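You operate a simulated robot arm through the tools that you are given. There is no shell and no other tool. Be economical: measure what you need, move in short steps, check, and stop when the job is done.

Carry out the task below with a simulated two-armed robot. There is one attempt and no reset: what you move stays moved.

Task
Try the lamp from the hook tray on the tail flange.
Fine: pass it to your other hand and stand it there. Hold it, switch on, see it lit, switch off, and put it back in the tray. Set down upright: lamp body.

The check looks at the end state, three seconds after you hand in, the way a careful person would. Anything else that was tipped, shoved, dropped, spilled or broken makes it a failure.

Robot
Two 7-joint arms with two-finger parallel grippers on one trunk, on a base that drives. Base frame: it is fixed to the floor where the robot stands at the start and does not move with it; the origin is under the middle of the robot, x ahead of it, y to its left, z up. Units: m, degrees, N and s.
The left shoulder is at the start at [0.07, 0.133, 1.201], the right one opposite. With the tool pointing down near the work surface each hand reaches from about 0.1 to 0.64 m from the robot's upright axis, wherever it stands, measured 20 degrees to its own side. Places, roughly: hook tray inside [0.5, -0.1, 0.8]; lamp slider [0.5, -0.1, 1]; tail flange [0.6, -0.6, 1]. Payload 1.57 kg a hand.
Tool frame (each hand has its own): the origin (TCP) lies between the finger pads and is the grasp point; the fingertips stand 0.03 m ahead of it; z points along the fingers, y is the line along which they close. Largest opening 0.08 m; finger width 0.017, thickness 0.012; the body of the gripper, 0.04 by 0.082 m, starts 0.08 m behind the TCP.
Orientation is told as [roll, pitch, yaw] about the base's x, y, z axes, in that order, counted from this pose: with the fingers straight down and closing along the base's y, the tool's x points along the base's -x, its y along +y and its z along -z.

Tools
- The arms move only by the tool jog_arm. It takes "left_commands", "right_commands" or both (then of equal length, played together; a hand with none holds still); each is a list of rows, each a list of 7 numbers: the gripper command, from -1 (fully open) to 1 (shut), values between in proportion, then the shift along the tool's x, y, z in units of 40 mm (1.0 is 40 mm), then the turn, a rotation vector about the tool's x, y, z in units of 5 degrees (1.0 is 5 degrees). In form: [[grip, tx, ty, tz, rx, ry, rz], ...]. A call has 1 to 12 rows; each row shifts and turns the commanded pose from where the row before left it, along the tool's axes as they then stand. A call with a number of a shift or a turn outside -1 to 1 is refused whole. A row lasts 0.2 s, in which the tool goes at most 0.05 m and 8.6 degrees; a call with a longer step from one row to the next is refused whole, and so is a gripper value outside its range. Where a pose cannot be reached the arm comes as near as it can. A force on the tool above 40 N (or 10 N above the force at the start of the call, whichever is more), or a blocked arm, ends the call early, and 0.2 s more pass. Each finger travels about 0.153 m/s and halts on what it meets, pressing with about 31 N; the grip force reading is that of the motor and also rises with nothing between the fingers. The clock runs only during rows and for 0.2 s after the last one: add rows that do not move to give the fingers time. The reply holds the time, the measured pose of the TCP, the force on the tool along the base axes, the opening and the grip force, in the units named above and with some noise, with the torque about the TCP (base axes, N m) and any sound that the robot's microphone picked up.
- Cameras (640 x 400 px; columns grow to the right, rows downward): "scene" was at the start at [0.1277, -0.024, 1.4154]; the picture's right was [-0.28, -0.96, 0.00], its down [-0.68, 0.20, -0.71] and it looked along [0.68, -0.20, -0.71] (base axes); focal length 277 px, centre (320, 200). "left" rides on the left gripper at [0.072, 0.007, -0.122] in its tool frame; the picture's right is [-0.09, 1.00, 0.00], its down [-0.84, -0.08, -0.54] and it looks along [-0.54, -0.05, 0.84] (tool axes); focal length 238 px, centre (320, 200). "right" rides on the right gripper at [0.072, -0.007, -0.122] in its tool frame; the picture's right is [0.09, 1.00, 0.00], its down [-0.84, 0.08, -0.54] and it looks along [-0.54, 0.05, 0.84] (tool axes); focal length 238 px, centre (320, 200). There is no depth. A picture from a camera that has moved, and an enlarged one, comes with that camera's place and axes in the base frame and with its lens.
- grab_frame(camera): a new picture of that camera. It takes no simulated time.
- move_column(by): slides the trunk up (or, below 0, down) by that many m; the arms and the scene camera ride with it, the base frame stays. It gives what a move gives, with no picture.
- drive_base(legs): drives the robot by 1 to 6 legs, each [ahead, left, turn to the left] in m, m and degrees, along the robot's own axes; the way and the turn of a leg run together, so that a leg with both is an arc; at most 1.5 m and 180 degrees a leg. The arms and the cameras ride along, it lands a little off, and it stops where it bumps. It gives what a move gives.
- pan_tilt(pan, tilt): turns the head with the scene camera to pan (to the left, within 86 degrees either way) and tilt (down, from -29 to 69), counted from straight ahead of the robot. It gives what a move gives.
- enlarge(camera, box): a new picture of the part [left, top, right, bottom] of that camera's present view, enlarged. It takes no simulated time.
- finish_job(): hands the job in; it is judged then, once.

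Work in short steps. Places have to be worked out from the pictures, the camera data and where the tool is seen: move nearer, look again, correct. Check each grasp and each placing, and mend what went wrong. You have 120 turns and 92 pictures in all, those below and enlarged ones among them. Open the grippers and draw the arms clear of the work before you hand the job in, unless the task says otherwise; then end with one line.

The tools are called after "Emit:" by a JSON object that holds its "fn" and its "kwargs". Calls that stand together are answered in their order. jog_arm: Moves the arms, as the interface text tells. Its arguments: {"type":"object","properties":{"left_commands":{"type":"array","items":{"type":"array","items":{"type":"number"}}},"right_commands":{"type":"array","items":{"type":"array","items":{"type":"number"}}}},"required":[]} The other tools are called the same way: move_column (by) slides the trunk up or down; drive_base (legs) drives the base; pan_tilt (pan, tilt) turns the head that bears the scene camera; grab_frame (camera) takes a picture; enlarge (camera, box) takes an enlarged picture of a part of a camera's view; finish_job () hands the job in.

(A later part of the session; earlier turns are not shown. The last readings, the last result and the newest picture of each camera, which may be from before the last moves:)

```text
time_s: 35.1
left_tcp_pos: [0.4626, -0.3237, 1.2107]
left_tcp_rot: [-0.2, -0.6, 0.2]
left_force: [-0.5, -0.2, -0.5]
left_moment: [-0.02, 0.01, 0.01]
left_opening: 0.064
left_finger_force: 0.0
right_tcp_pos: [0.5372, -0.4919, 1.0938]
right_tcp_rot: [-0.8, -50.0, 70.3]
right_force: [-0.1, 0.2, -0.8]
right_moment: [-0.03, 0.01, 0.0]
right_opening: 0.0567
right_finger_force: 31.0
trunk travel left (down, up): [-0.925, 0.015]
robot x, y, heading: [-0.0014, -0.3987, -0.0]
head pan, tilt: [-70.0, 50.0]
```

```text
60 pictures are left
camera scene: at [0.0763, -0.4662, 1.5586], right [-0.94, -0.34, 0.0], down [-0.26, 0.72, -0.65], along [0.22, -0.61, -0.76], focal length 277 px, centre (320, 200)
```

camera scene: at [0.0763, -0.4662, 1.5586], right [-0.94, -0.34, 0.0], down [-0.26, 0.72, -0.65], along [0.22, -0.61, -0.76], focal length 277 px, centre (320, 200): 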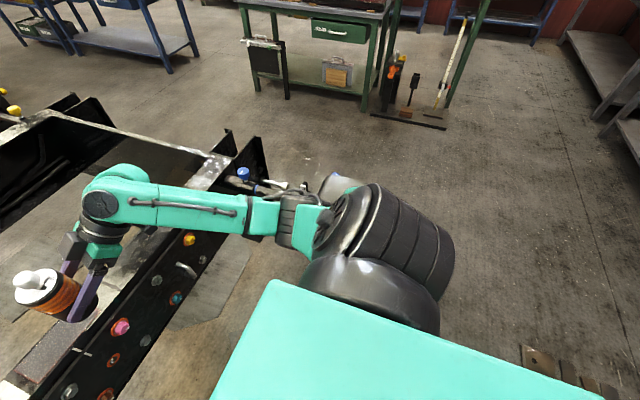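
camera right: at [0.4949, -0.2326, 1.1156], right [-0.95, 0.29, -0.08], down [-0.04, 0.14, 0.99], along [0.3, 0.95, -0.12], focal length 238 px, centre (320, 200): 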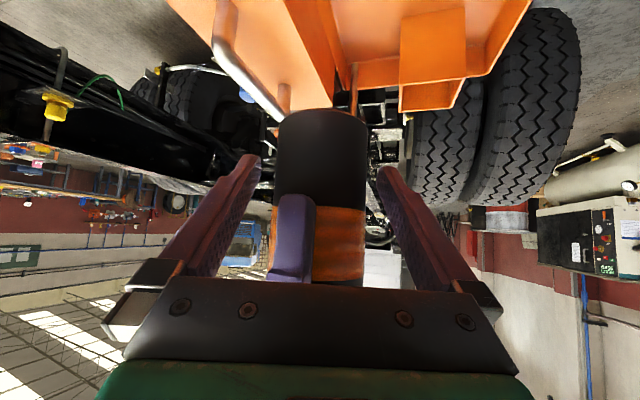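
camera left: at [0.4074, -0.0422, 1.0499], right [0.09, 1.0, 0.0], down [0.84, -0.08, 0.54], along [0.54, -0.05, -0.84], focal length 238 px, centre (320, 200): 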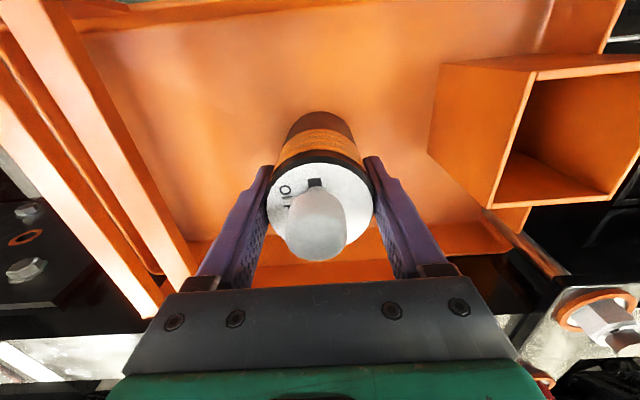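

Rail top extends to y≈-0.97. I drive 0.1 m further right and 0.05 m ahead so the lamp hovers over the tail flange.

Emit:
{"fn": "drive_base", "kwargs": {"legs": [[0, -0.1, 0], [0.05, 0, 0]]}}

Emit:
{"fn": "pan_tilt", "kwargs": {"pan": -10, "tilt": 52}}

Emit:
{"fn": "grab_frame", "kwargs": {"camera": "scene"}}

Emit:
{"fn": "grab_frame", "kwargs": {"camera": "right"}}

```text
time_s: 36.8
left_tcp_pos: [0.5022, -0.4232, 1.2144]
left_tcp_rot: [-0.2, -1.1, 0.2]
left_force: [-1.6, -0.3, 0.1]
left_moment: [-0.03, -0.06, -0.03]
left_opening: 0.0638
left_finger_force: 0.1
right_tcp_pos: [0.5791, -0.5897, 1.0986]
right_tcp_rot: [-1.4, -50.2, 71.0]
right_force: [-0.9, 1.1, -0.8]
right_moment: [-0.04, -0.04, -0.04]
right_opening: 0.0567
right_finger_force: 31.2
trunk travel left (down, up): [-0.925, 0.015]
robot x, y, heading: [0.0461, -0.4977, -0.0]
head pan, tilt: [-70.0, 50.0]
```

```text
time_s: 38.0
left_tcp_pos: [0.5114, -0.4258, 1.2118]
left_tcp_rot: [0.0, -0.6, 0.2]
left_force: [-0.7, -0.4, 0.2]
left_moment: [-0.02, 0.0, -0.02]
left_opening: 0.0639
left_finger_force: 0.1
right_tcp_pos: [0.5857, -0.5925, 1.0932]
right_tcp_rot: [-0.7, -50.1, 70.5]
right_force: [-0.4, -0.3, -1.1]
right_moment: [-0.04, 0.0, -0.02]
right_opening: 0.0568
right_finger_force: 30.8
trunk travel left (down, up): [-0.925, 0.015]
robot x, y, heading: [0.0486, -0.4961, 0.0]
head pan, tilt: [-10.0, 52.0]
```

```text
59 pictures are left
camera scene: at [0.1722, -0.5098, 1.5558], right [-0.17, -0.98, 0.0], down [-0.78, 0.14, -0.62], along [0.61, -0.11, -0.79], focal length 277 px, centre (320, 200)
```

scene: 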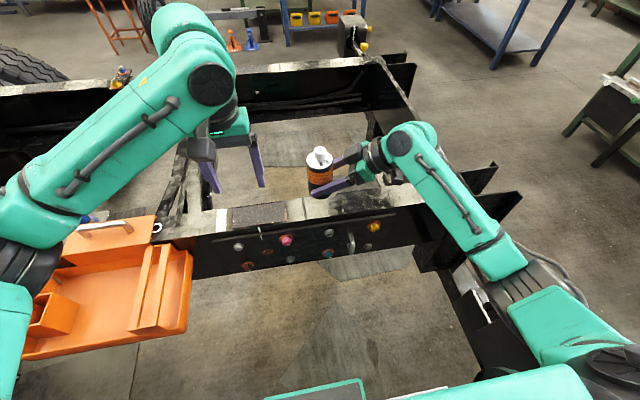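

```text
58 pictures are left
camera right: at [0.5444, -0.7269, 1.1161], right [-0.95, 0.29, -0.08], down [-0.04, 0.14, 0.99], along [0.3, 0.95, -0.12], focal length 238 px, centre (320, 200)
```

right: 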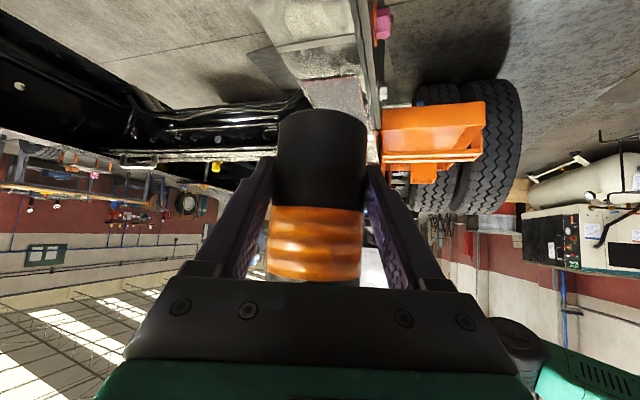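

The lamp hovers over the rail near y≈-0.58. I zoom in on the rail to find its edges and the section boundary.

Emit:
{"fn": "enlarge", "kwargs": {"camera": "scene", "box": [200, 140, 440, 290]}}

Emit:
{"fn": "enlarge", "kwargs": {"camera": "right", "box": [220, 0, 420, 125]}}

```text
2.67 times, centred on (320, 215) of scene
camera zoom: at [0.1722, -0.5098, 1.5558], right [-0.17, -0.98, 0.0], down [-0.78, 0.14, -0.62], along [0.61, -0.11, -0.79], focal length 739 px, centre (320, 160)
```

zoom: 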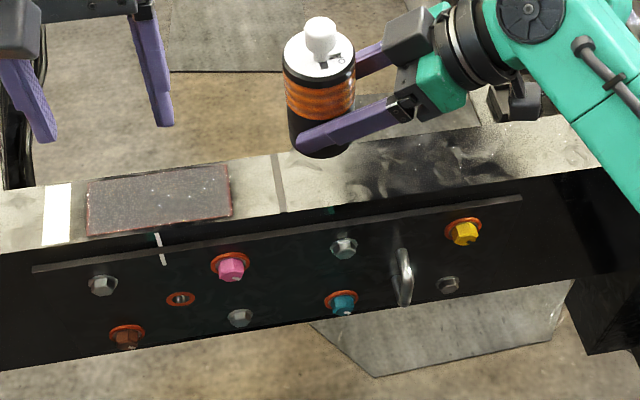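

```text
3.20 times, centred on (320, 62) of right
camera zoom: at [0.5444, -0.7269, 1.1161], right [-0.95, 0.29, -0.08], down [-0.04, 0.14, 0.99], along [0.3, 0.95, -0.12], focal length 763 px, centre (320, 640)
```

zoom: 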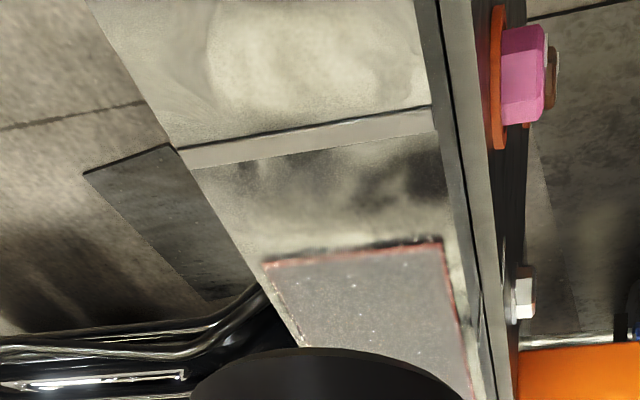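

Rail spans x≈0.568–0.642, section boundary at y≈-0.548. I shift the lamp to about (0.605,-0.603) and lower 6 cm.

Emit:
{"fn": "jog_arm", "kwargs": {"right_commands": [[1, 0.34, -0.137, 0.178, 0, 0, 0], [1, 0.34, -0.137, 0.178, 0, 0, 0], [1, 0.34, -0.137, 0.178, 0, 0, 0], [1, 0.34, -0.137, 0.178, 0, 0, 0], [1, 0, 0, 0, 0, 0, 0]]}}

Emit:
{"fn": "enlarge", "kwargs": {"camera": "scene", "box": [240, 120, 420, 232]}}

Emit:
{"fn": "grab_frame", "kwargs": {"camera": "right"}}

```text
time_s: 39.2
left_tcp_pos: [0.5116, -0.4247, 1.2104]
left_tcp_rot: [0.0, -0.6, 0.1]
left_force: [0.4, 0.1, -0.3]
left_moment: [-0.01, 0.05, 0.01]
left_opening: 0.0642
left_finger_force: 0.0
right_tcp_pos: [0.603, -0.613, 1.0335]
right_tcp_rot: [-0.7, -50.0, 70.2]
right_force: [-0.2, -0.4, -1.7]
right_moment: [-0.02, 0.0, 0.0]
right_opening: 0.0564
right_finger_force: 31.0
trunk travel left (down, up): [-0.925, 0.015]
robot x, y, heading: [0.0496, -0.5004, 0.0]
head pan, tilt: [-10.0, 52.0]
```

```text
3.56 times, centred on (330, 176) of scene
camera zoom: at [0.1734, -0.5101, 1.5557], right [-0.17, -0.99, 0.0], down [-0.78, 0.14, -0.62], along [0.61, -0.11, -0.79], focal length 986 px, centre (284, 285)
```

zoom: 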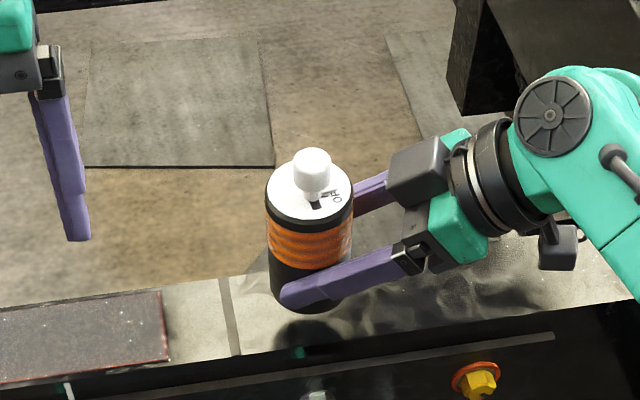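

```text
54 pictures are left
camera right: at [0.5614, -0.7469, 1.0555], right [-0.95, 0.29, -0.08], down [-0.04, 0.14, 0.99], along [0.3, 0.95, -0.12], focal length 238 px, centre (320, 200)
```

right: 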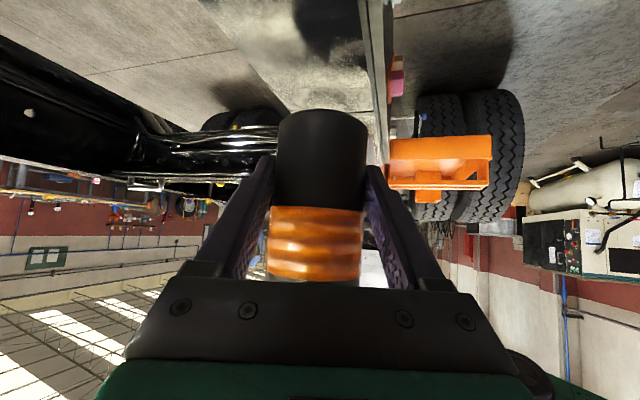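

Lamp bottom is about 15 mm above the flange. I lower 12 mm in small steps and read the force.

Emit:
{"fn": "jog_arm", "kwargs": {"right_commands": [[1, 0.0766, 0, 0.0643, 0, 0, 0], [1, 0.0766, 0, 0.0643, 0, 0, 0], [1, 0.0766, 0, 0.0643, 0, 0, 0], [1, 0, 0, 0, 0, 0, 0]]}}

Emit:
{"fn": "enlarge", "kwargs": {"camera": "right", "box": [240, 60, 400, 160]}}

```text
time_s: 40.2
left_tcp_pos: [0.511, -0.4258, 1.2116]
left_tcp_rot: [0.0, -0.6, 0.2]
left_force: [-0.3, 0.0, 0.8]
left_moment: [-0.03, -0.01, -0.07]
left_opening: 0.0638
left_finger_force: 0.0
right_tcp_pos: [0.6044, -0.6133, 1.021]
right_tcp_rot: [-0.7, -50.2, 70.3]
right_force: [-0.8, -0.3, -1.7]
right_moment: [-0.02, -0.01, -0.01]
right_opening: 0.0568
right_finger_force: 31.2
trunk travel left (down, up): [-0.925, 0.015]
robot x, y, heading: [0.0501, -0.4969, 0.3]
head pan, tilt: [-10.0, 52.0]
```

```text
4.00 times, centred on (320, 110) of right
camera zoom: at [0.5615, -0.7474, 1.0438], right [-0.95, 0.29, -0.08], down [-0.04, 0.14, 0.99], along [0.3, 0.95, -0.12], focal length 953 px, centre (320, 560)
```

zoom: 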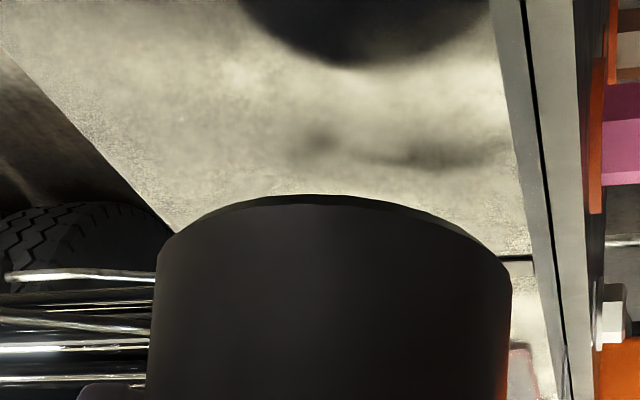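

Small gap remains (~8–10 mm); flange top spans x≈0.579–0.64, so I nudge +3 mm in x and continue lowering in 2–3 mm steps.

Emit:
{"fn": "jog_arm", "kwargs": {"right_commands": [[1, -0.016, -0.07, 0.02, 0, 0, 0], [1, 0.057, 0, 0.048, 0, 0, 0], [1, 0.057, 0, 0.048, 0, 0, 0], [1, 0, 0, 0, 0, 0, 0]]}}

Emit:
{"fn": "enlarge", "kwargs": {"camera": "right", "box": [240, 60, 400, 160]}}

```text
time_s: 41.2
left_tcp_pos: [0.512, -0.4246, 1.211]
left_tcp_rot: [-0.1, -0.6, 0.3]
left_force: [0.4, 0.7, -0.6]
left_moment: [-0.01, -0.01, 0.01]
left_opening: 0.0641
left_finger_force: 0.0
right_tcp_pos: [0.606, -0.6147, 1.0148]
right_tcp_rot: [-0.7, -50.1, 70.3]
right_force: [-0.2, -0.5, -1.6]
right_moment: [0.0, 0.0, -0.01]
right_opening: 0.0567
right_finger_force: 30.9
trunk travel left (down, up): [-0.925, 0.015]
robot x, y, heading: [0.0507, -0.4941, 0.1]
head pan, tilt: [-10.0, 52.0]
```

```text
4.00 times, centred on (320, 110) of right
camera zoom: at [0.5646, -0.7474, 1.0376], right [-0.95, 0.29, -0.08], down [-0.04, 0.14, 0.99], along [0.3, 0.95, -0.12], focal length 953 px, centre (320, 560)
```

zoom: 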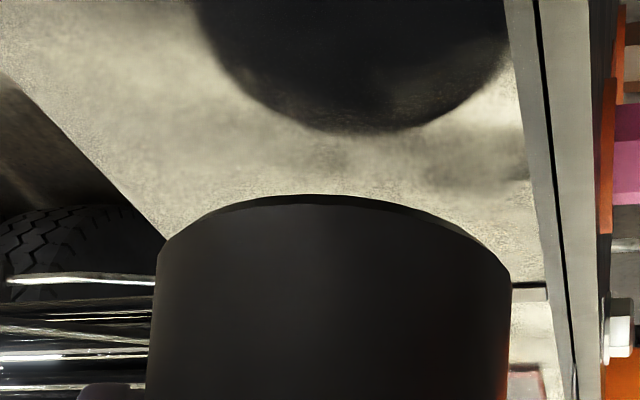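

Reflection gap halved after 6 mm, so about 6 mm is left. I lower in 1.5 mm steps for 6 mm.

Emit:
{"fn": "jog_arm", "kwargs": {"right_commands": [[1, 0.038, 0, 0.032, 0, 0, 0], [1, 0.038, 0, 0.032, 0, 0, 0], [1, 0.029, 0, 0.024, 0, 0, 0], [1, 0.029, 0, 0.024, 0, 0, 0], [1, 0, 0, 0, 0, 0, 0]]}}

Emit:
{"fn": "enlarge", "kwargs": {"camera": "right", "box": [240, 60, 400, 160]}}

```text
time_s: 42.5
left_tcp_pos: [0.5118, -0.4257, 1.2118]
left_tcp_rot: [0.0, -0.6, 0.2]
left_force: [-0.1, -0.8, 0.3]
left_moment: [0.0, 0.03, 0.01]
left_opening: 0.0642
left_finger_force: 0.2
right_tcp_pos: [0.6082, -0.6139, 1.0092]
right_tcp_rot: [-0.8, -50.2, 70.4]
right_force: [-0.3, -0.4, -0.3]
right_moment: [-0.04, 0.01, 0.0]
right_opening: 0.0567
right_finger_force: 30.8
trunk travel left (down, up): [-0.925, 0.015]
robot x, y, heading: [0.0508, -0.4976, 0.1]
head pan, tilt: [-10.0, 52.0]
```

```text
4.00 times, centred on (320, 110) of right
camera zoom: at [0.5653, -0.7476, 1.0308], right [-0.95, 0.29, -0.08], down [-0.04, 0.14, 0.99], along [0.3, 0.95, -0.12], focal length 953 px, centre (320, 560)
```

zoom: 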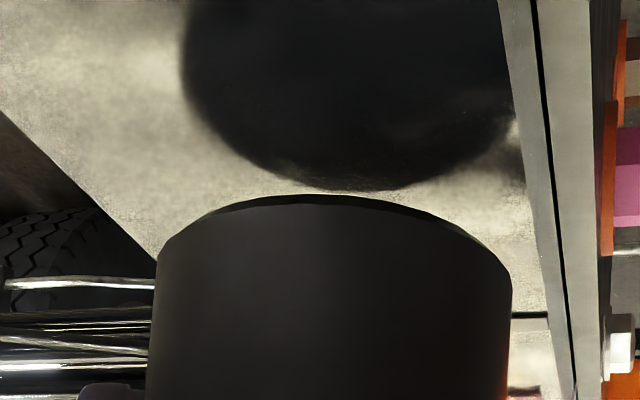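

Nearly touching. I creep down 1 mm at a time until force shows.

Emit:
{"fn": "jog_arm", "kwargs": {"right_commands": [[1, 0.019, 0, 0.016, 0, 0, 0], [1, 0.019, 0, 0.016, 0, 0, 0], [1, 0, 0, 0, 0, 0, 0]]}}

```text
time_s: 43.2
left_tcp_pos: [0.5114, -0.4256, 1.2114]
left_tcp_rot: [0.0, -0.6, 0.2]
left_force: [0.7, 0.9, 0.5]
left_moment: [0.0, -0.03, -0.02]
left_opening: 0.0638
left_finger_force: 0.1
right_tcp_pos: [0.6075, -0.6143, 1.0056]
right_tcp_rot: [-0.6, -50.1, 70.3]
right_force: [-0.8, -0.1, -0.6]
right_moment: [-0.02, -0.02, 0.01]
right_opening: 0.0567
right_finger_force: 30.8
trunk travel left (down, up): [-0.925, 0.015]
robot x, y, heading: [0.0511, -0.493, 0.1]
head pan, tilt: [-10.0, 52.0]
```

Emit:
{"fn": "jog_arm", "kwargs": {"right_commands": [[1, 0.019, 0, 0.016, 0, 0, 0], [1, 0.019, 0, 0.016, 0, 0, 0], [1, 0, 0, 0, 0, 0, 0]]}}

Emit:
{"fn": "enlarge", "kwargs": {"camera": "right", "box": [240, 60, 400, 160]}}

```text
time_s: 44.0
left_tcp_pos: [0.511, -0.4258, 1.2119]
left_tcp_rot: [0.0, -0.5, 0.3]
left_force: [0.5, 0.4, 0.5]
left_moment: [0.01, 0.0, 0.03]
left_opening: 0.0639
left_finger_force: 0.0
right_tcp_pos: [0.6068, -0.6138, 1.0043]
right_tcp_rot: [-0.7, -50.2, 70.3]
right_force: [0.4, 0.1, -1.9]
right_moment: [0.01, -0.03, -0.01]
right_opening: 0.0567
right_finger_force: 31.1
trunk travel left (down, up): [-0.925, 0.015]
robot x, y, heading: [0.049, -0.497, 0.1]
head pan, tilt: [-10.0, 52.0]
```

```text
4.00 times, centred on (320, 110) of right
camera zoom: at [0.5652, -0.7477, 1.0263], right [-0.95, 0.29, -0.08], down [-0.04, 0.14, 0.99], along [0.3, 0.95, -0.12], focal length 953 px, centre (320, 560)
```

zoom: 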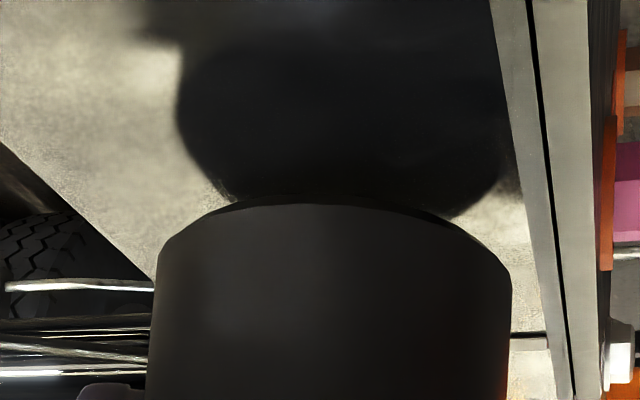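

Still no contact force; shadow is about to merge with the base. I continue.

Emit:
{"fn": "jog_arm", "kwargs": {"right_commands": [[1, 0.019, 0, 0.016, 0, 0, 0], [1, 0.019, 0, 0.016, 0, 0, 0], [1, 0.019, 0, 0.016, 0, 0, 0], [1, 0, 0, 0, 0, 0, 0]]}}

```text
time_s: 45.0
left_tcp_pos: [0.5117, -0.4259, 1.2109]
left_tcp_rot: [0.0, -0.6, 0.2]
left_force: [1.0, -0.1, 0.0]
left_moment: [0.0, 0.0, 0.01]
left_opening: 0.0642
left_finger_force: 0.0
right_tcp_pos: [0.6081, -0.6147, 1.0001]
right_tcp_rot: [-0.6, -50.1, 70.4]
right_force: [0.1, 0.5, -1.6]
right_moment: [0.0, 0.03, -0.02]
right_opening: 0.0568
right_finger_force: 31.4
trunk travel left (down, up): [-0.925, 0.015]
robot x, y, heading: [0.0479, -0.498, -0.2]
head pan, tilt: [-10.0, 52.0]
```

Emit:
{"fn": "jog_arm", "kwargs": {"right_commands": [[1, 0.019, 0, 0.016, 0, 0, 0], [1, 0.019, 0, 0.016, 0, 0, 0], [1, 0.019, 0, 0.016, 0, 0, 0], [1, 0, 0, 0, 0, 0, 0]]}}

Emit:
{"fn": "enlarge", "kwargs": {"camera": "right", "box": [240, 60, 400, 160]}}

```text
time_s: 46.0
left_tcp_pos: [0.5107, -0.4256, 1.2101]
left_tcp_rot: [0.0, -0.5, 0.1]
left_force: [0.5, -0.2, 0.1]
left_moment: [0.02, -0.01, 0.0]
left_opening: 0.0641
left_finger_force: 0.1
right_tcp_pos: [0.6063, -0.6136, 0.9978]
right_tcp_rot: [-0.5, -50.2, 70.2]
right_force: [-0.7, 0.2, -0.5]
right_moment: [0.01, -0.04, -0.01]
right_opening: 0.0565
right_finger_force: 30.8
trunk travel left (down, up): [-0.925, 0.015]
robot x, y, heading: [0.0491, -0.5004, 0.4]
head pan, tilt: [-10.0, 52.0]
```

```text
4.00 times, centred on (320, 110) of right
camera zoom: at [0.565, -0.7479, 1.0205], right [-0.95, 0.29, -0.08], down [-0.04, 0.14, 0.99], along [0.3, 0.95, -0.12], focal length 953 px, centre (320, 560)
```

zoom: 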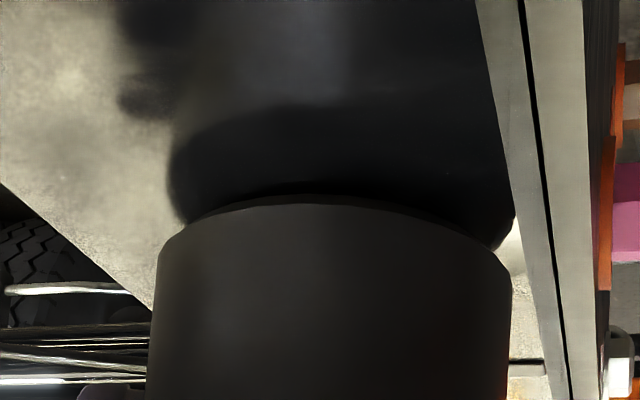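

A few mm remain. I continue with 1 mm steps, 4 mm more.

Emit:
{"fn": "jog_arm", "kwargs": {"right_commands": [[1, 0.019, 0, 0.016, 0, 0, 0], [1, 0.019, 0, 0.016, 0, 0, 0], [1, 0.019, 0, 0.016, 0, 0, 0], [1, 0, 0, 0, 0, 0, 0]]}}

Emit:
{"fn": "enlarge", "kwargs": {"camera": "right", "box": [240, 60, 400, 160]}}

```text
time_s: 47.0
left_tcp_pos: [0.5125, -0.4253, 1.2109]
left_tcp_rot: [0.0, -0.7, 0.1]
left_force: [0.1, 0.0, 0.7]
left_moment: [0.01, 0.03, 0.0]
left_opening: 0.0639
left_finger_force: 0.0
right_tcp_pos: [0.6073, -0.6142, 0.9949]
right_tcp_rot: [-0.7, -50.1, 70.2]
right_force: [0.0, 1.1, -0.8]
right_moment: [-0.03, 0.02, 0.01]
right_opening: 0.0564
right_finger_force: 31.0
trunk travel left (down, up): [-0.925, 0.015]
robot x, y, heading: [0.0506, -0.4954, 0.1]
head pan, tilt: [-10.0, 52.0]
```

```text
4.00 times, centred on (320, 110) of right
camera zoom: at [0.565, -0.7482, 1.0179], right [-0.95, 0.29, -0.08], down [-0.04, 0.14, 0.99], along [0.3, 0.95, -0.12], focal length 953 px, centre (320, 560)
```

zoom: 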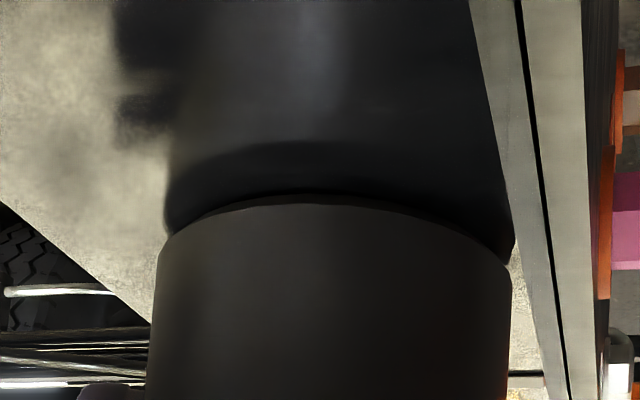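

About 4 mm remain judging by the reflection arc. I lower 3.5 mm more.

Emit:
{"fn": "jog_arm", "kwargs": {"right_commands": [[1, 0.019, 0, 0.016, 0, 0, 0], [1, 0.019, 0, 0.016, 0, 0, 0], [1, 0.019, 0, 0.016, 0, 0, 0], [1, 0.01, 0, 0.008, 0, 0, 0], [1, 0, 0, 0, 0, 0, 0]]}}

Emit:
{"fn": "enlarge", "kwargs": {"camera": "right", "box": [240, 60, 400, 160]}}

```text
time_s: 48.2
left_tcp_pos: [0.5086, -0.425, 1.2122]
left_tcp_rot: [0.0, -0.8, 0.2]
left_force: [0.3, -0.1, -0.4]
left_moment: [0.01, 0.02, 0.02]
left_opening: 0.064
left_finger_force: 0.1
right_tcp_pos: [0.6058, -0.6142, 0.994]
right_tcp_rot: [-1.3, -50.4, 70.7]
right_force: [5.3, -0.8, 18.2]
right_moment: [0.72, -0.18, -0.15]
right_opening: 0.0566
right_finger_force: 30.9
trunk travel left (down, up): [-0.925, 0.015]
robot x, y, heading: [0.0479, -0.494, 0.2]
head pan, tilt: [-10.0, 52.0]
```

```text
4.00 times, centred on (320, 110) of right
camera zoom: at [0.5642, -0.7482, 1.0169], right [-0.95, 0.29, -0.08], down [-0.04, 0.14, 0.99], along [0.3, 0.95, -0.12], focal length 953 px, centre (320, 560)
```

zoom: 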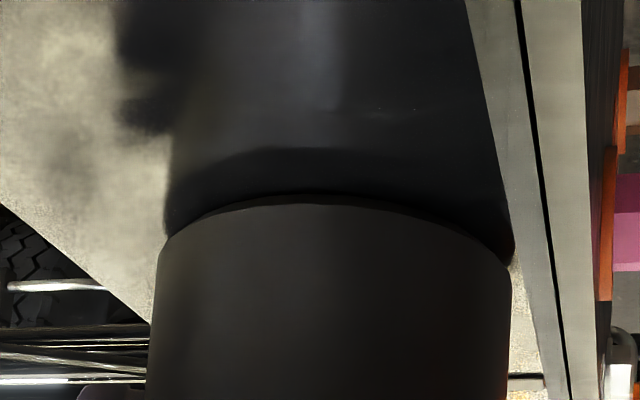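

Contact made (18 N). I relieve the pressure, then open a little so it settles flat, advance 8 mm and regrip.

Emit:
{"fn": "jog_arm", "kwargs": {"right_commands": [[1, -0.042, 0, -0.035, 0, 0, 0], [0.2, 0, 0, 0, 0, 0, 0], [-0.65, 0, 0, 0, 0, 0, 0], [-0.65, 0, 0, 0, 0, 0, 0]]}}

Emit:
{"fn": "enlarge", "kwargs": {"camera": "scene", "box": [240, 120, 420, 232]}}

Emit:
{"fn": "grab_frame", "kwargs": {"camera": "right"}}

```text
time_s: 49.2
left_tcp_pos: [0.5096, -0.4241, 1.2111]
left_tcp_rot: [0.0, -0.6, 0.3]
left_force: [-0.2, -0.9, 0.2]
left_moment: [0.01, 0.01, 0.02]
left_opening: 0.064
left_finger_force: 0.1
right_tcp_pos: [0.6066, -0.615, 0.9928]
right_tcp_rot: [-0.7, -50.1, 70.3]
right_force: [1.3, 0.0, 0.9]
right_moment: [-0.03, 0.0, 0.04]
right_opening: 0.066
right_finger_force: 0.1
trunk travel left (down, up): [-0.925, 0.015]
robot x, y, heading: [0.0489, -0.4959, 0.1]
head pan, tilt: [-10.0, 52.0]
```

```text
3.56 times, centred on (330, 176) of scene
camera zoom: at [0.1727, -0.5098, 1.5557], right [-0.17, -0.99, 0.0], down [-0.78, 0.14, -0.62], along [0.61, -0.11, -0.79], focal length 986 px, centre (284, 285)
```

zoom: 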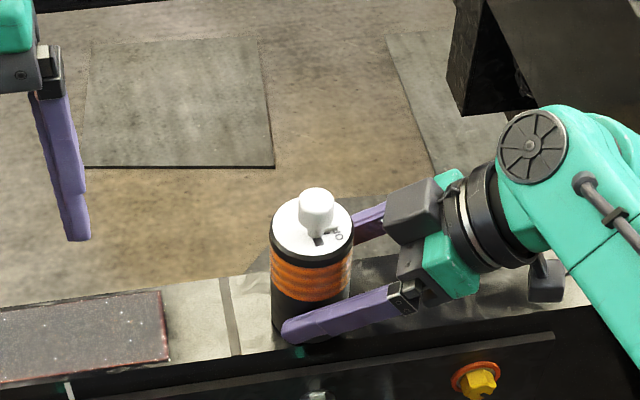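

```text
45 pictures are left
camera right: at [0.5643, -0.7487, 1.0158], right [-0.95, 0.29, -0.08], down [-0.04, 0.14, 0.99], along [0.3, 0.95, -0.13], focal length 238 px, centre (320, 200)
```

right: 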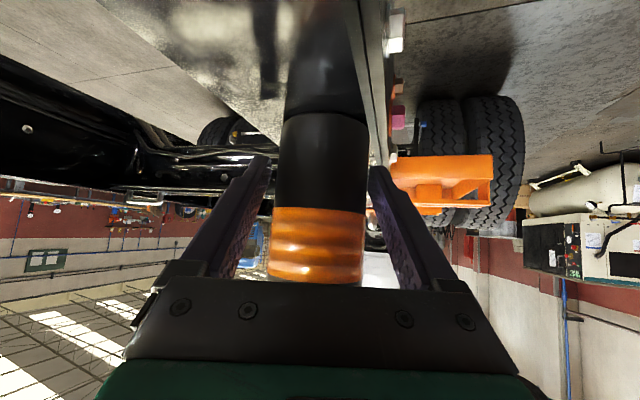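

It stands upright on the tail flange. I advance the right hand 8 mm horizontally and regrip.

Emit:
{"fn": "jog_arm", "kwargs": {"right_commands": [[-0.65, -0.065, 0, 0.077, 0, 0, 0], [-0.65, -0.065, 0, 0.077, 0, 0, 0], [-0.65, 0, 0, 0, 0, 0, 0], [0.3, 0, 0, 0, 0, 0, 0], [1, 0, 0, 0, 0, 0, 0], [1, 0, 0, 0, 0, 0, 0]]}}

Emit:
{"fn": "enlarge", "kwargs": {"camera": "scene", "box": [280, 160, 370, 216]}}

```text
time_s: 50.6
left_tcp_pos: [0.5113, -0.4251, 1.2114]
left_tcp_rot: [0.0, -0.7, 0.2]
left_force: [0.8, -0.2, 0.5]
left_moment: [-0.01, -0.01, 0.0]
left_opening: 0.064
left_finger_force: 0.1
right_tcp_pos: [0.6079, -0.6069, 0.9935]
right_tcp_rot: [-0.7, -50.2, 70.2]
right_force: [-0.9, -0.3, -0.5]
right_moment: [0.01, -0.01, 0.02]
right_opening: 0.0569
right_finger_force: 31.4
trunk travel left (down, up): [-0.925, 0.015]
robot x, y, heading: [0.0505, -0.4949, 0.2]
head pan, tilt: [-10.0, 52.0]
```

```text
7.11 times, centred on (325, 188) of scene
camera zoom: at [0.1733, -0.51, 1.5557], right [-0.17, -0.99, 0.0], down [-0.78, 0.14, -0.62], along [0.61, -0.11, -0.79], focal length 1971 px, centre (284, 285)
```

zoom: 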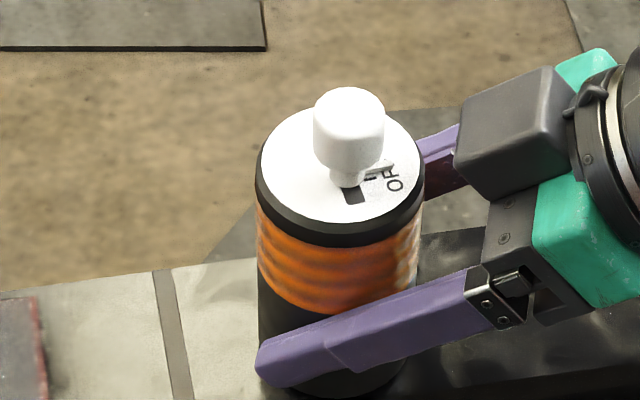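

The lamp is firmly held on the flange; knob at about (0.602,-0.608), z 1.06–1.09. I tilt the left hand 30° forward, narrow its fingers, and bring it to a pre-pose above the knob.

Emit:
{"fn": "jog_arm", "kwargs": {"left_commands": [[-0.2, 0, 0, 0, 0, -1, 0], [-0.2, 0, 0, 0, 0, -1, 0], [-0.2, 0, 0, 0, 0, -1, 0], [-0.2, 0, 0, 0, 0, -1, 0], [-0.2, 0, 0, 0, 0, -1, 0], [-0.2, 0, 0, 0, 0, -1, 0], [-0.2, 0, 0, 0, 0, 0, 0]]}}

Emit:
{"fn": "jog_arm", "kwargs": {"left_commands": [[-0.2, -0.055, -0.9, 0.1, 0, 0, 0], [-0.2, -0.055, -0.9, 0.2, 0, 0, 0], [-0.2, -0.055, -0.9, 0.2, 0, 0, 0], [-0.2, -0.055, -0.9, 0.2, 0, 0, 0], [-0.2, -0.055, -0.7, 0.2, 0, 0, 0], [-0.2, 0, 0, 0, 0, 0, 0]]}}

Emit:
{"fn": "grab_frame", "kwargs": {"camera": "left"}}

Emit:
{"fn": "grab_frame", "kwargs": {"camera": "scene"}}

```text
time_s: 52.2
left_tcp_pos: [0.5115, -0.4264, 1.2106]
left_tcp_rot: [0.0, -30.7, 0.2]
left_force: [0.2, 0.1, -0.8]
left_moment: [-0.02, -0.03, 0.03]
left_opening: 0.0481
left_finger_force: 0.0
right_tcp_pos: [0.6088, -0.6056, 0.9933]
right_tcp_rot: [-0.7, -50.1, 70.3]
right_force: [-1.4, 1.4, 0.1]
right_moment: [0.01, 0.04, 0.01]
right_opening: 0.057
right_finger_force: 31.0
trunk travel left (down, up): [-0.925, 0.015]
robot x, y, heading: [0.0501, -0.4948, 0.3]
head pan, tilt: [-10.0, 52.0]
```

```text
time_s: 53.6
left_tcp_pos: [0.5395, -0.5973, 1.1878]
left_tcp_rot: [0.0, -30.6, 0.2]
left_force: [-0.7, -0.3, -0.2]
left_moment: [-0.01, -0.01, -0.02]
left_opening: 0.0479
left_finger_force: 0.0
right_tcp_pos: [0.6103, -0.607, 0.9925]
right_tcp_rot: [-0.7, -50.1, 70.2]
right_force: [-0.3, 0.3, 0.3]
right_moment: [0.01, 0.0, -0.01]
right_opening: 0.0568
right_finger_force: 30.8
trunk travel left (down, up): [-0.925, 0.015]
robot x, y, heading: [0.0545, -0.4976, 0.2]
head pan, tilt: [-10.0, 52.0]
```

```text
43 pictures are left
camera left: at [0.4158, -0.5903, 1.2565], right [0.08, 1.0, 0.05], down [0.44, -0.08, 0.89], along [0.89, -0.05, -0.45], focal length 238 px, centre (320, 200)
```

left: 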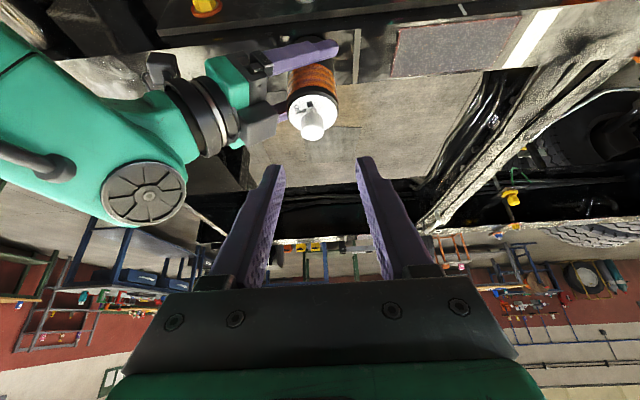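

```text
42 pictures are left
camera scene: at [0.1732, -0.5096, 1.5557], right [-0.17, -0.99, 0.0], down [-0.78, 0.14, -0.62], along [0.61, -0.11, -0.79], focal length 277 px, centre (320, 200)
```

scene: 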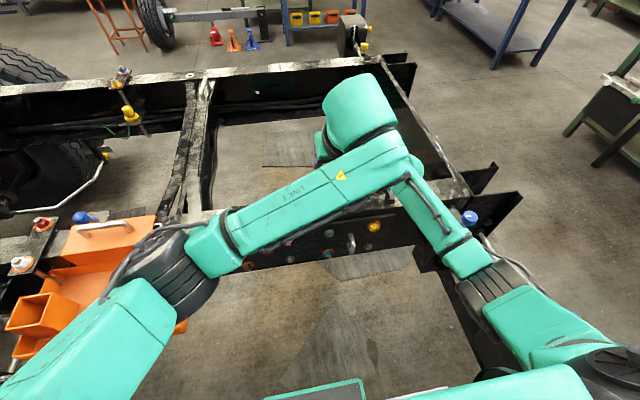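

The left camera sees the lamp and knob clearly. I zoom in for precise location.

Emit:
{"fn": "enlarge", "kwargs": {"camera": "left", "box": [265, 60, 361, 150]}}

```text
4.44 times, centred on (313, 105) of left
camera zoom: at [0.4158, -0.5903, 1.2565], right [0.08, 1.0, 0.05], down [0.44, -0.08, 0.89], along [0.89, -0.05, -0.45], focal length 1059 px, centre (351, 622)
```

zoom: 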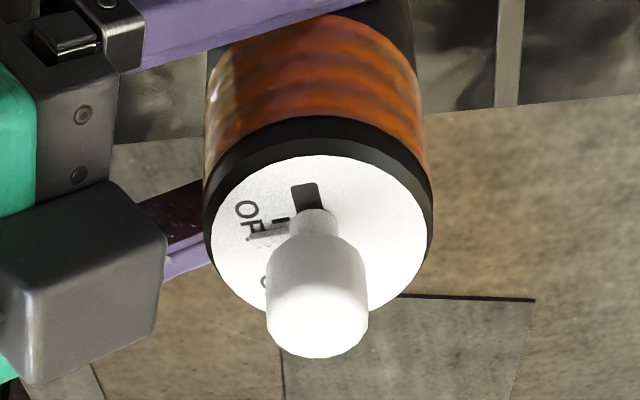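

Knob near (0.606,-0.605), top ≈1.08; the right gripper's housing is close at y≈-0.637, so I narrow the left fingers to ~32 mm and advance 85 mm along the tool axis.

Emit:
{"fn": "jog_arm", "kwargs": {"left_commands": [[0.2, 0, -0.17, 0, 0, 0, 0], [0.2, 0, 0, 0.7, 0, 0, 0], [0.2, 0, 0, 0.7, 0, 0, 0], [0.2, 0, 0, 0.5, 0, 0, 0], [0.2, 0, 0, 0.25, 0, 0, 0], [0.2, 0, 0, 0, 0, 0, 0]]}}

Emit:
{"fn": "grab_frame", "kwargs": {"camera": "left"}}

```text
time_s: 55.0
left_tcp_pos: [0.5838, -0.6036, 1.112]
left_tcp_rot: [0.0, -30.6, 0.2]
left_force: [0.6, 0.2, -0.1]
left_moment: [-0.01, -0.01, 0.0]
left_opening: 0.032
left_finger_force: 0.0
right_tcp_pos: [0.6091, -0.6067, 0.9923]
right_tcp_rot: [-0.6, -50.1, 70.3]
right_force: [0.7, -0.5, 0.6]
right_moment: [0.03, 0.04, 0.0]
right_opening: 0.0568
right_finger_force: 31.2
trunk travel left (down, up): [-0.925, 0.015]
robot x, y, heading: [0.0484, -0.5008, -0.2]
head pan, tilt: [-10.0, 52.0]
```

```text
40 pictures are left
camera left: at [0.4598, -0.5964, 1.181], right [0.08, 1.0, 0.05], down [0.44, -0.08, 0.89], along [0.89, -0.05, -0.45], focal length 238 px, centre (320, 200)
```

left: 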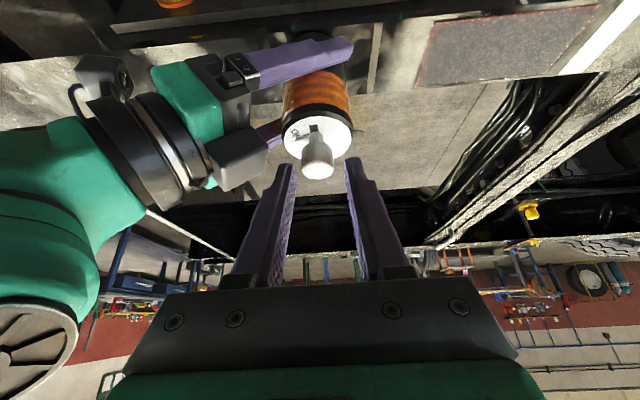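

Knob is centred between the fingers (col 318). I advance 28 mm more to straddle it.

Emit:
{"fn": "jog_arm", "kwargs": {"left_commands": [[0.2, 0, 0, 0.25, 0, 0, 0], [0.2, 0, 0, 0.25, 0, 0, 0], [0.2, 0, 0, 0.2, 0, 0, 0], [0.2, 0, 0, 0, 0, 0, 0]]}}

Emit:
{"fn": "enlarge", "kwargs": {"camera": "left", "box": [200, 80, 440, 230]}}

```text
time_s: 56.0
left_tcp_pos: [0.5981, -0.6051, 1.0889]
left_tcp_rot: [0.1, -30.7, 0.2]
left_force: [0.2, 0.4, 0.5]
left_moment: [0.01, -0.02, 0.0]
left_opening: 0.0322
left_finger_force: 0.0
right_tcp_pos: [0.61, -0.6059, 0.9923]
right_tcp_rot: [-0.7, -50.2, 70.2]
right_force: [0.0, -0.1, 0.2]
right_moment: [0.03, 0.06, 0.03]
right_opening: 0.0571
right_finger_force: 31.3
trunk travel left (down, up): [-0.925, 0.015]
robot x, y, heading: [0.0503, -0.4931, 0.2]
head pan, tilt: [-10.0, 52.0]
```

```text
2.67 times, centred on (320, 155) of left
camera zoom: at [0.4739, -0.5973, 1.157], right [0.08, 1.0, 0.05], down [0.44, -0.08, 0.89], along [0.89, -0.05, -0.45], focal length 636 px, centre (320, 320)
```

zoom: 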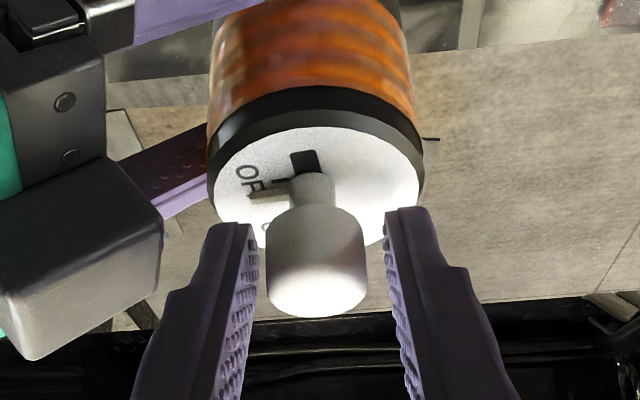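

Fingers straddle the knob with a 1.3 mm offset. I shift and close on the knob.

Emit:
{"fn": "jog_arm", "kwargs": {"left_commands": [[0.2, 0, -0.035, 0, 0, 0, 0], [0.35, 0, 0, 0, 0, 0, 0], [0.5, 0, 0, 0, 0, 0, 0], [0.5, 0, 0, 0, 0, 0, 0]]}}

Emit:
{"fn": "enlarge", "kwargs": {"camera": "left", "box": [200, 80, 440, 230]}}

```text
time_s: 57.0
left_tcp_pos: [0.5974, -0.6052, 1.0881]
left_tcp_rot: [0.0, -30.6, 0.3]
left_force: [0.6, 2.3, 0.9]
left_moment: [0.02, -0.06, -0.05]
left_opening: 0.0223
left_finger_force: 31.2
right_tcp_pos: [0.6093, -0.6066, 0.993]
right_tcp_rot: [-0.7, -50.2, 70.2]
right_force: [-1.0, -2.2, 0.1]
right_moment: [0.25, 0.06, 0.09]
right_opening: 0.0568
right_finger_force: 31.4
trunk travel left (down, up): [-0.925, 0.015]
robot x, y, heading: [0.0468, -0.4964, 0.2]
head pan, tilt: [-10.0, 52.0]
```

```text
2.67 times, centred on (320, 155) of left
camera zoom: at [0.4739, -0.5985, 1.1571], right [0.08, 1.0, 0.05], down [0.44, -0.08, 0.89], along [0.89, -0.05, -0.45], focal length 636 px, centre (320, 320)
```

zoom: 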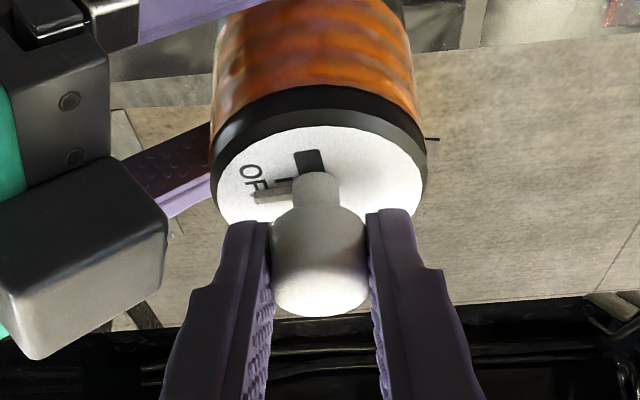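

Knob gripped with little force. I slide it +x 12 mm in 3 mm steps and listen.

Emit:
{"fn": "jog_arm", "kwargs": {"left_commands": [[0.5, -0.065, 0, 0.0375, 0, 0, 0], [0.5, -0.065, 0, 0.0375, 0, 0, 0], [0.5, -0.065, 0, 0.0375, 0, 0, 0], [0.5, -0.065, 0, 0.0375, 0, 0, 0], [0.5, 0, 0, 0, 0, 0, 0]]}}

Emit:
{"fn": "enlarge", "kwargs": {"camera": "left", "box": [200, 80, 440, 230]}}

```text
time_s: 58.2
left_tcp_pos: [0.6114, -0.6039, 1.0886]
left_tcp_rot: [0.1, -30.7, 0.3]
left_force: [-0.8, 1.2, 2.9]
left_moment: [0.06, 0.1, -0.09]
left_opening: 0.0221
left_finger_force: 30.9
right_tcp_pos: [0.609, -0.6055, 0.9935]
right_tcp_rot: [-0.8, -50.1, 70.3]
right_force: [1.4, -1.6, 0.2]
right_moment: [0.05, 0.01, 0.13]
right_opening: 0.0567
right_finger_force: 30.8
trunk travel left (down, up): [-0.925, 0.015]
robot x, y, heading: [0.0467, -0.4944, -0.2]
head pan, tilt: [-10.0, 52.0]
```

```text
2.67 times, centred on (320, 155) of left
camera zoom: at [0.4861, -0.5975, 1.1569], right [0.08, 1.0, 0.05], down [0.44, -0.08, 0.89], along [0.89, -0.05, -0.45], focal length 636 px, centre (320, 320)
```

zoom: 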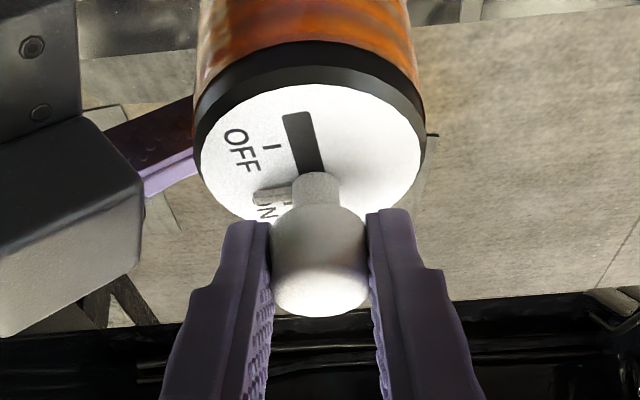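

The knob moved with the hand and its pointer approaches ON; no light yet. I push a bit more to the end stop.

Emit:
{"fn": "jog_arm", "kwargs": {"left_commands": [[0.5, -0.04, 0, 0.025, 0, 0, 0], [0.5, -0.04, 0, 0.025, 0, 0, 0], [0.5, -0.04, 0, 0.025, 0, 0, 0], [0.5, 0, 0, 0, 0, 0, 0]]}}

Emit:
{"fn": "enlarge", "kwargs": {"camera": "left", "box": [200, 60, 440, 210]}}

```text
time_s: 59.2
left_tcp_pos: [0.6195, -0.5906, 1.0844]
left_tcp_rot: [0.9, -30.8, 0.7]
left_force: [-2.2, -19.1, 13.0]
left_moment: [-0.83, -0.25, -0.06]
left_opening: 0.0228
left_finger_force: 30.9
right_tcp_pos: [0.6073, -0.6038, 0.9962]
right_tcp_rot: [-0.8, -50.4, 70.5]
right_force: [2.7, 21.3, 5.0]
right_moment: [-0.49, 0.41, 0.23]
right_opening: 0.0568
right_finger_force: 31.4
trunk travel left (down, up): [-0.925, 0.015]
robot x, y, heading: [0.0515, -0.4947, 0.1]
head pan, tilt: [-10.0, 52.0]
```

```text
2.67 times, centred on (320, 135) of left
camera zoom: at [0.4945, -0.5872, 1.1536], right [0.06, 1.0, 0.06], down [0.44, -0.08, 0.89], along [0.9, -0.03, -0.44], focal length 636 px, centre (320, 373)
```

zoom: 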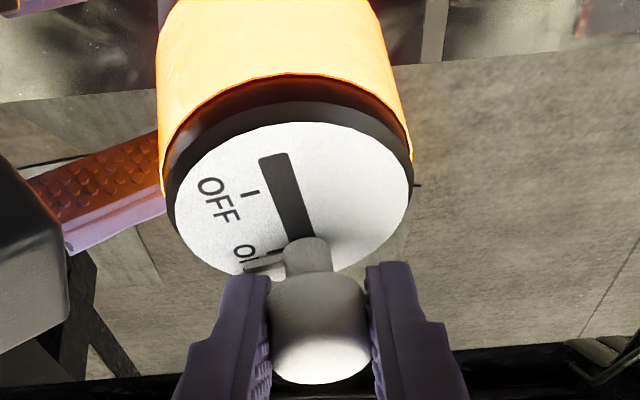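

The lamp glows bright orange: it is lit. A sideways load of ~20 N shows, so I promptly slide the knob back toward OFF.

Emit:
{"fn": "jog_arm", "kwargs": {"left_commands": [[0.5, 0.04, 0, -0.025, 0, 0, 0], [0.5, 0.04, 0, -0.025, 0, 0, 0], [0.5, 0.04, 0, -0.025, 0, 0, 0], [0.5, 0.065, 0, -0.0375, 0, 0, 0], [0.5, 0, 0, 0, 0, 0, 0]]}}

Emit:
{"fn": "enlarge", "kwargs": {"camera": "left", "box": [200, 60, 440, 210]}}

```text
time_s: 60.6
left_tcp_pos: [0.6269, -0.5709, 1.0884]
left_tcp_rot: [2.2, -32.0, 1.7]
left_force: [-8.3, -11.9, 3.9]
left_moment: [-0.78, 0.87, -0.22]
left_opening: 0.0256
left_finger_force: 30.8
right_tcp_pos: [0.611, -0.6053, 0.9946]
right_tcp_rot: [-0.8, -50.6, 70.7]
right_force: [6.7, 12.1, -2.1]
right_moment: [-0.33, -0.12, 0.22]
right_opening: 0.0576
right_finger_force: 31.2
trunk travel left (down, up): [-0.925, 0.015]
robot x, y, heading: [0.0497, -0.495, 0.0]
head pan, tilt: [-10.0, 52.0]
stopped in row 5 (left hand): the arm was blocked; the commanded pose is now the measured one
```

```text
2.67 times, centred on (320, 135) of left
camera zoom: at [0.5007, -0.5724, 1.1542], right [0.03, 1.0, 0.08], down [0.43, -0.09, 0.9], along [0.9, 0.01, -0.43], focal length 636 px, centre (320, 373)
```

zoom: 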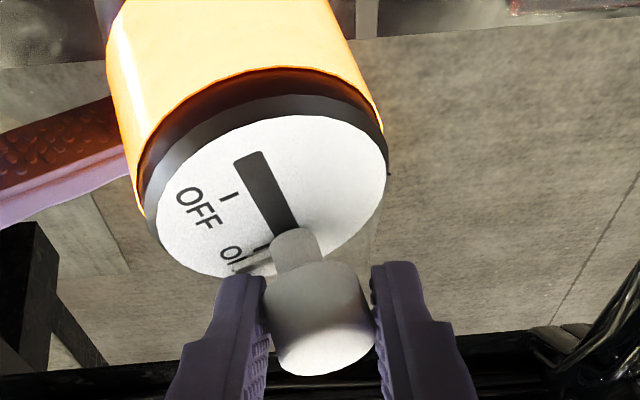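

The left arm is being blocked sideways and the lamp is leaning. I release the knob now and look at the arms.

Emit:
{"fn": "jog_arm", "kwargs": {"left_commands": [[0.0, 0, 0, 0, 0, 0, 0], [0.0, 0, 0, 0, 0, 0, 0]]}}

Emit:
{"fn": "grab_frame", "kwargs": {"camera": "scene"}}

Emit:
{"fn": "grab_frame", "kwargs": {"camera": "left"}}

Emit:
{"fn": "grab_frame", "kwargs": {"camera": "right"}}

```text
time_s: 61.2
left_tcp_pos: [0.6266, -0.5697, 1.0886]
left_tcp_rot: [2.6, -32.1, 1.7]
left_force: [4.2, 1.2, 6.9]
left_moment: [-0.09, -0.17, 0.16]
left_opening: 0.0377
left_finger_force: 0.1
right_tcp_pos: [0.6103, -0.6072, 0.9952]
right_tcp_rot: [-1.0, -50.3, 70.4]
right_force: [0.0, -3.1, 2.7]
right_moment: [0.41, -0.3, -0.12]
right_opening: 0.0572
right_finger_force: 30.7
trunk travel left (down, up): [-0.925, 0.015]
robot x, y, heading: [0.0499, -0.4979, 0.0]
head pan, tilt: [-10.0, 52.0]
```

```text
34 pictures are left
camera scene: at [0.1721, -0.5099, 1.5559], right [-0.17, -0.99, 0.0], down [-0.78, 0.14, -0.62], along [0.61, -0.11, -0.79], focal length 277 px, centre (320, 200)
```

scene: 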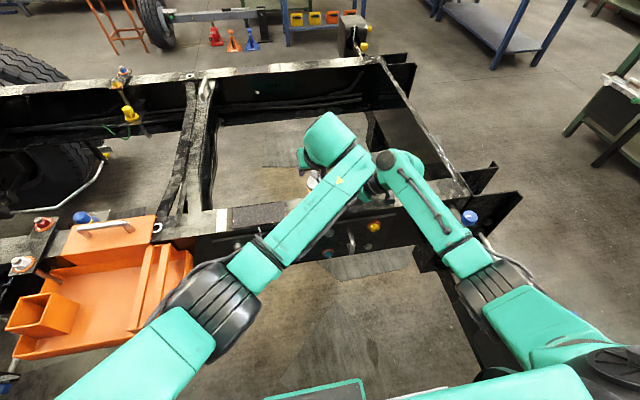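

```text
33 pictures are left
camera left: at [0.5002, -0.5713, 1.1541], right [0.02, 1.0, 0.09], down [0.43, -0.09, 0.9], along [0.9, 0.02, -0.43], focal length 238 px, centre (320, 200)
```

left: 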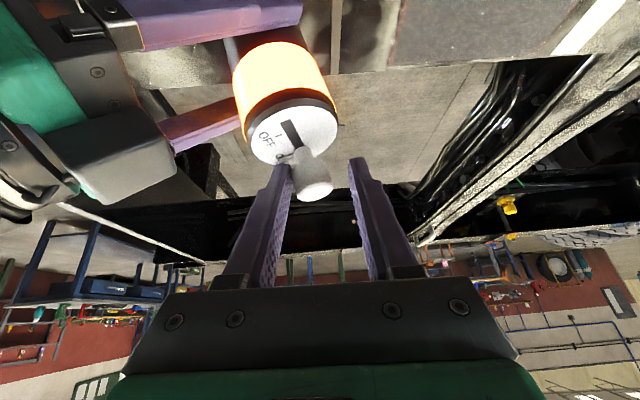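

```text
32 pictures are left
camera right: at [0.5676, -0.7407, 1.0173], right [-0.95, 0.29, -0.08], down [-0.04, 0.14, 0.99], along [0.3, 0.95, -0.12], focal length 238 px, centre (320, 200)
```

right: 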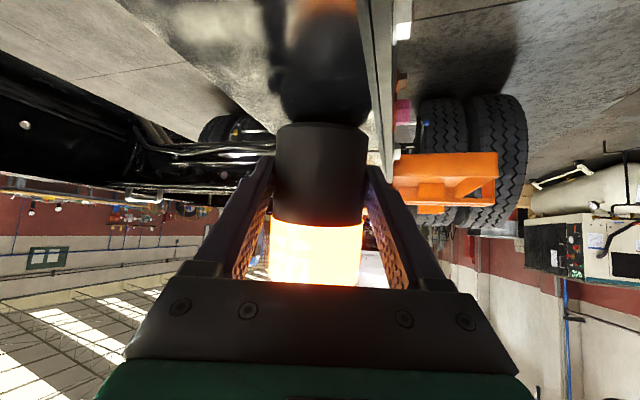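

The lamp is lit, but the left forearm bumped the right wrist and tilted the lamp in the grip. I back the left hand out along its axis and to the left.

Emit:
{"fn": "jog_arm", "kwargs": {"left_commands": [[0.0, 0, 0.0, -0.4, 0, 0, 0], [0.0, 0, 0, -0.8, 0, 0, 0], [0.0, 0, 0.3, -0.8, 0, 0, 0], [0.0, 0, 0.7, -0.7, 0, 0, 0], [0.0, 0, 0.8, -0.5, 0, 0, 0], [0.0, 0, 0.8, 0, 0, 0, 0], [0.0, 0, 0, 0, 0, 0, 0]]}}

Emit:
{"fn": "enlarge", "kwargs": {"camera": "scene", "box": [240, 120, 420, 232]}}

Emit:
{"fn": "enlarge", "kwargs": {"camera": "right", "box": [220, 50, 420, 175]}}

```text
time_s: 63.0
left_tcp_pos: [0.5667, -0.4411, 1.209]
left_tcp_rot: [6.5, -34.6, 2.5]
left_force: [0.5, -1.3, 0.3]
left_moment: [0.02, 0.01, 0.0]
left_opening: 0.0403
left_finger_force: 0.1
right_tcp_pos: [0.6101, -0.6067, 0.9945]
right_tcp_rot: [-0.9, -50.4, 70.5]
right_force: [-0.4, -0.5, 1.3]
right_moment: [0.04, 0.05, -0.01]
right_opening: 0.0567
right_finger_force: 31.3
trunk travel left (down, up): [-0.925, 0.015]
robot x, y, heading: [0.053, -0.4948, 0.1]
head pan, tilt: [-10.0, 52.0]
stopped in row 7 (left hand): the arm was blocked; the commanded pose is now the measured one
```

```text
3.56 times, centred on (330, 176) of scene
camera zoom: at [0.1729, -0.5102, 1.5556], right [-0.17, -0.99, 0.0], down [-0.78, 0.14, -0.62], along [0.61, -0.11, -0.79], focal length 986 px, centre (284, 285)
```

zoom: 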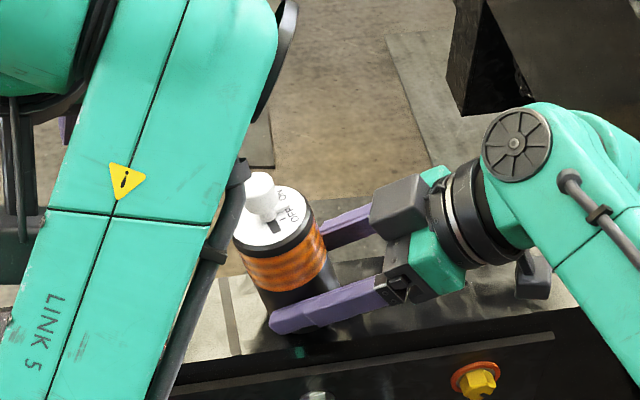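

```text
3.20 times, centred on (320, 112) of right
camera zoom: at [0.5681, -0.7403, 1.0168], right [-0.95, 0.29, -0.08], down [-0.04, 0.14, 0.99], along [0.3, 0.95, -0.12], focal length 763 px, centre (320, 480)
```

zoom: 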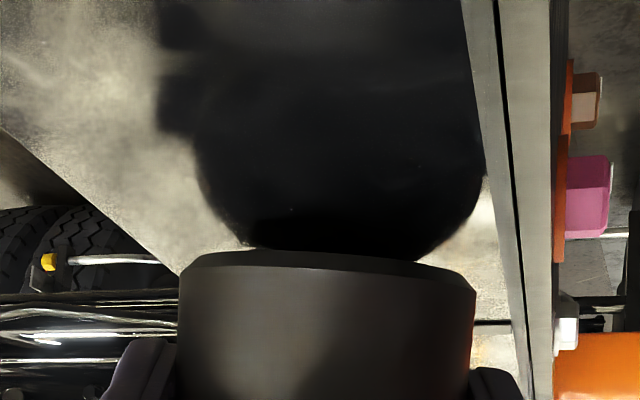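

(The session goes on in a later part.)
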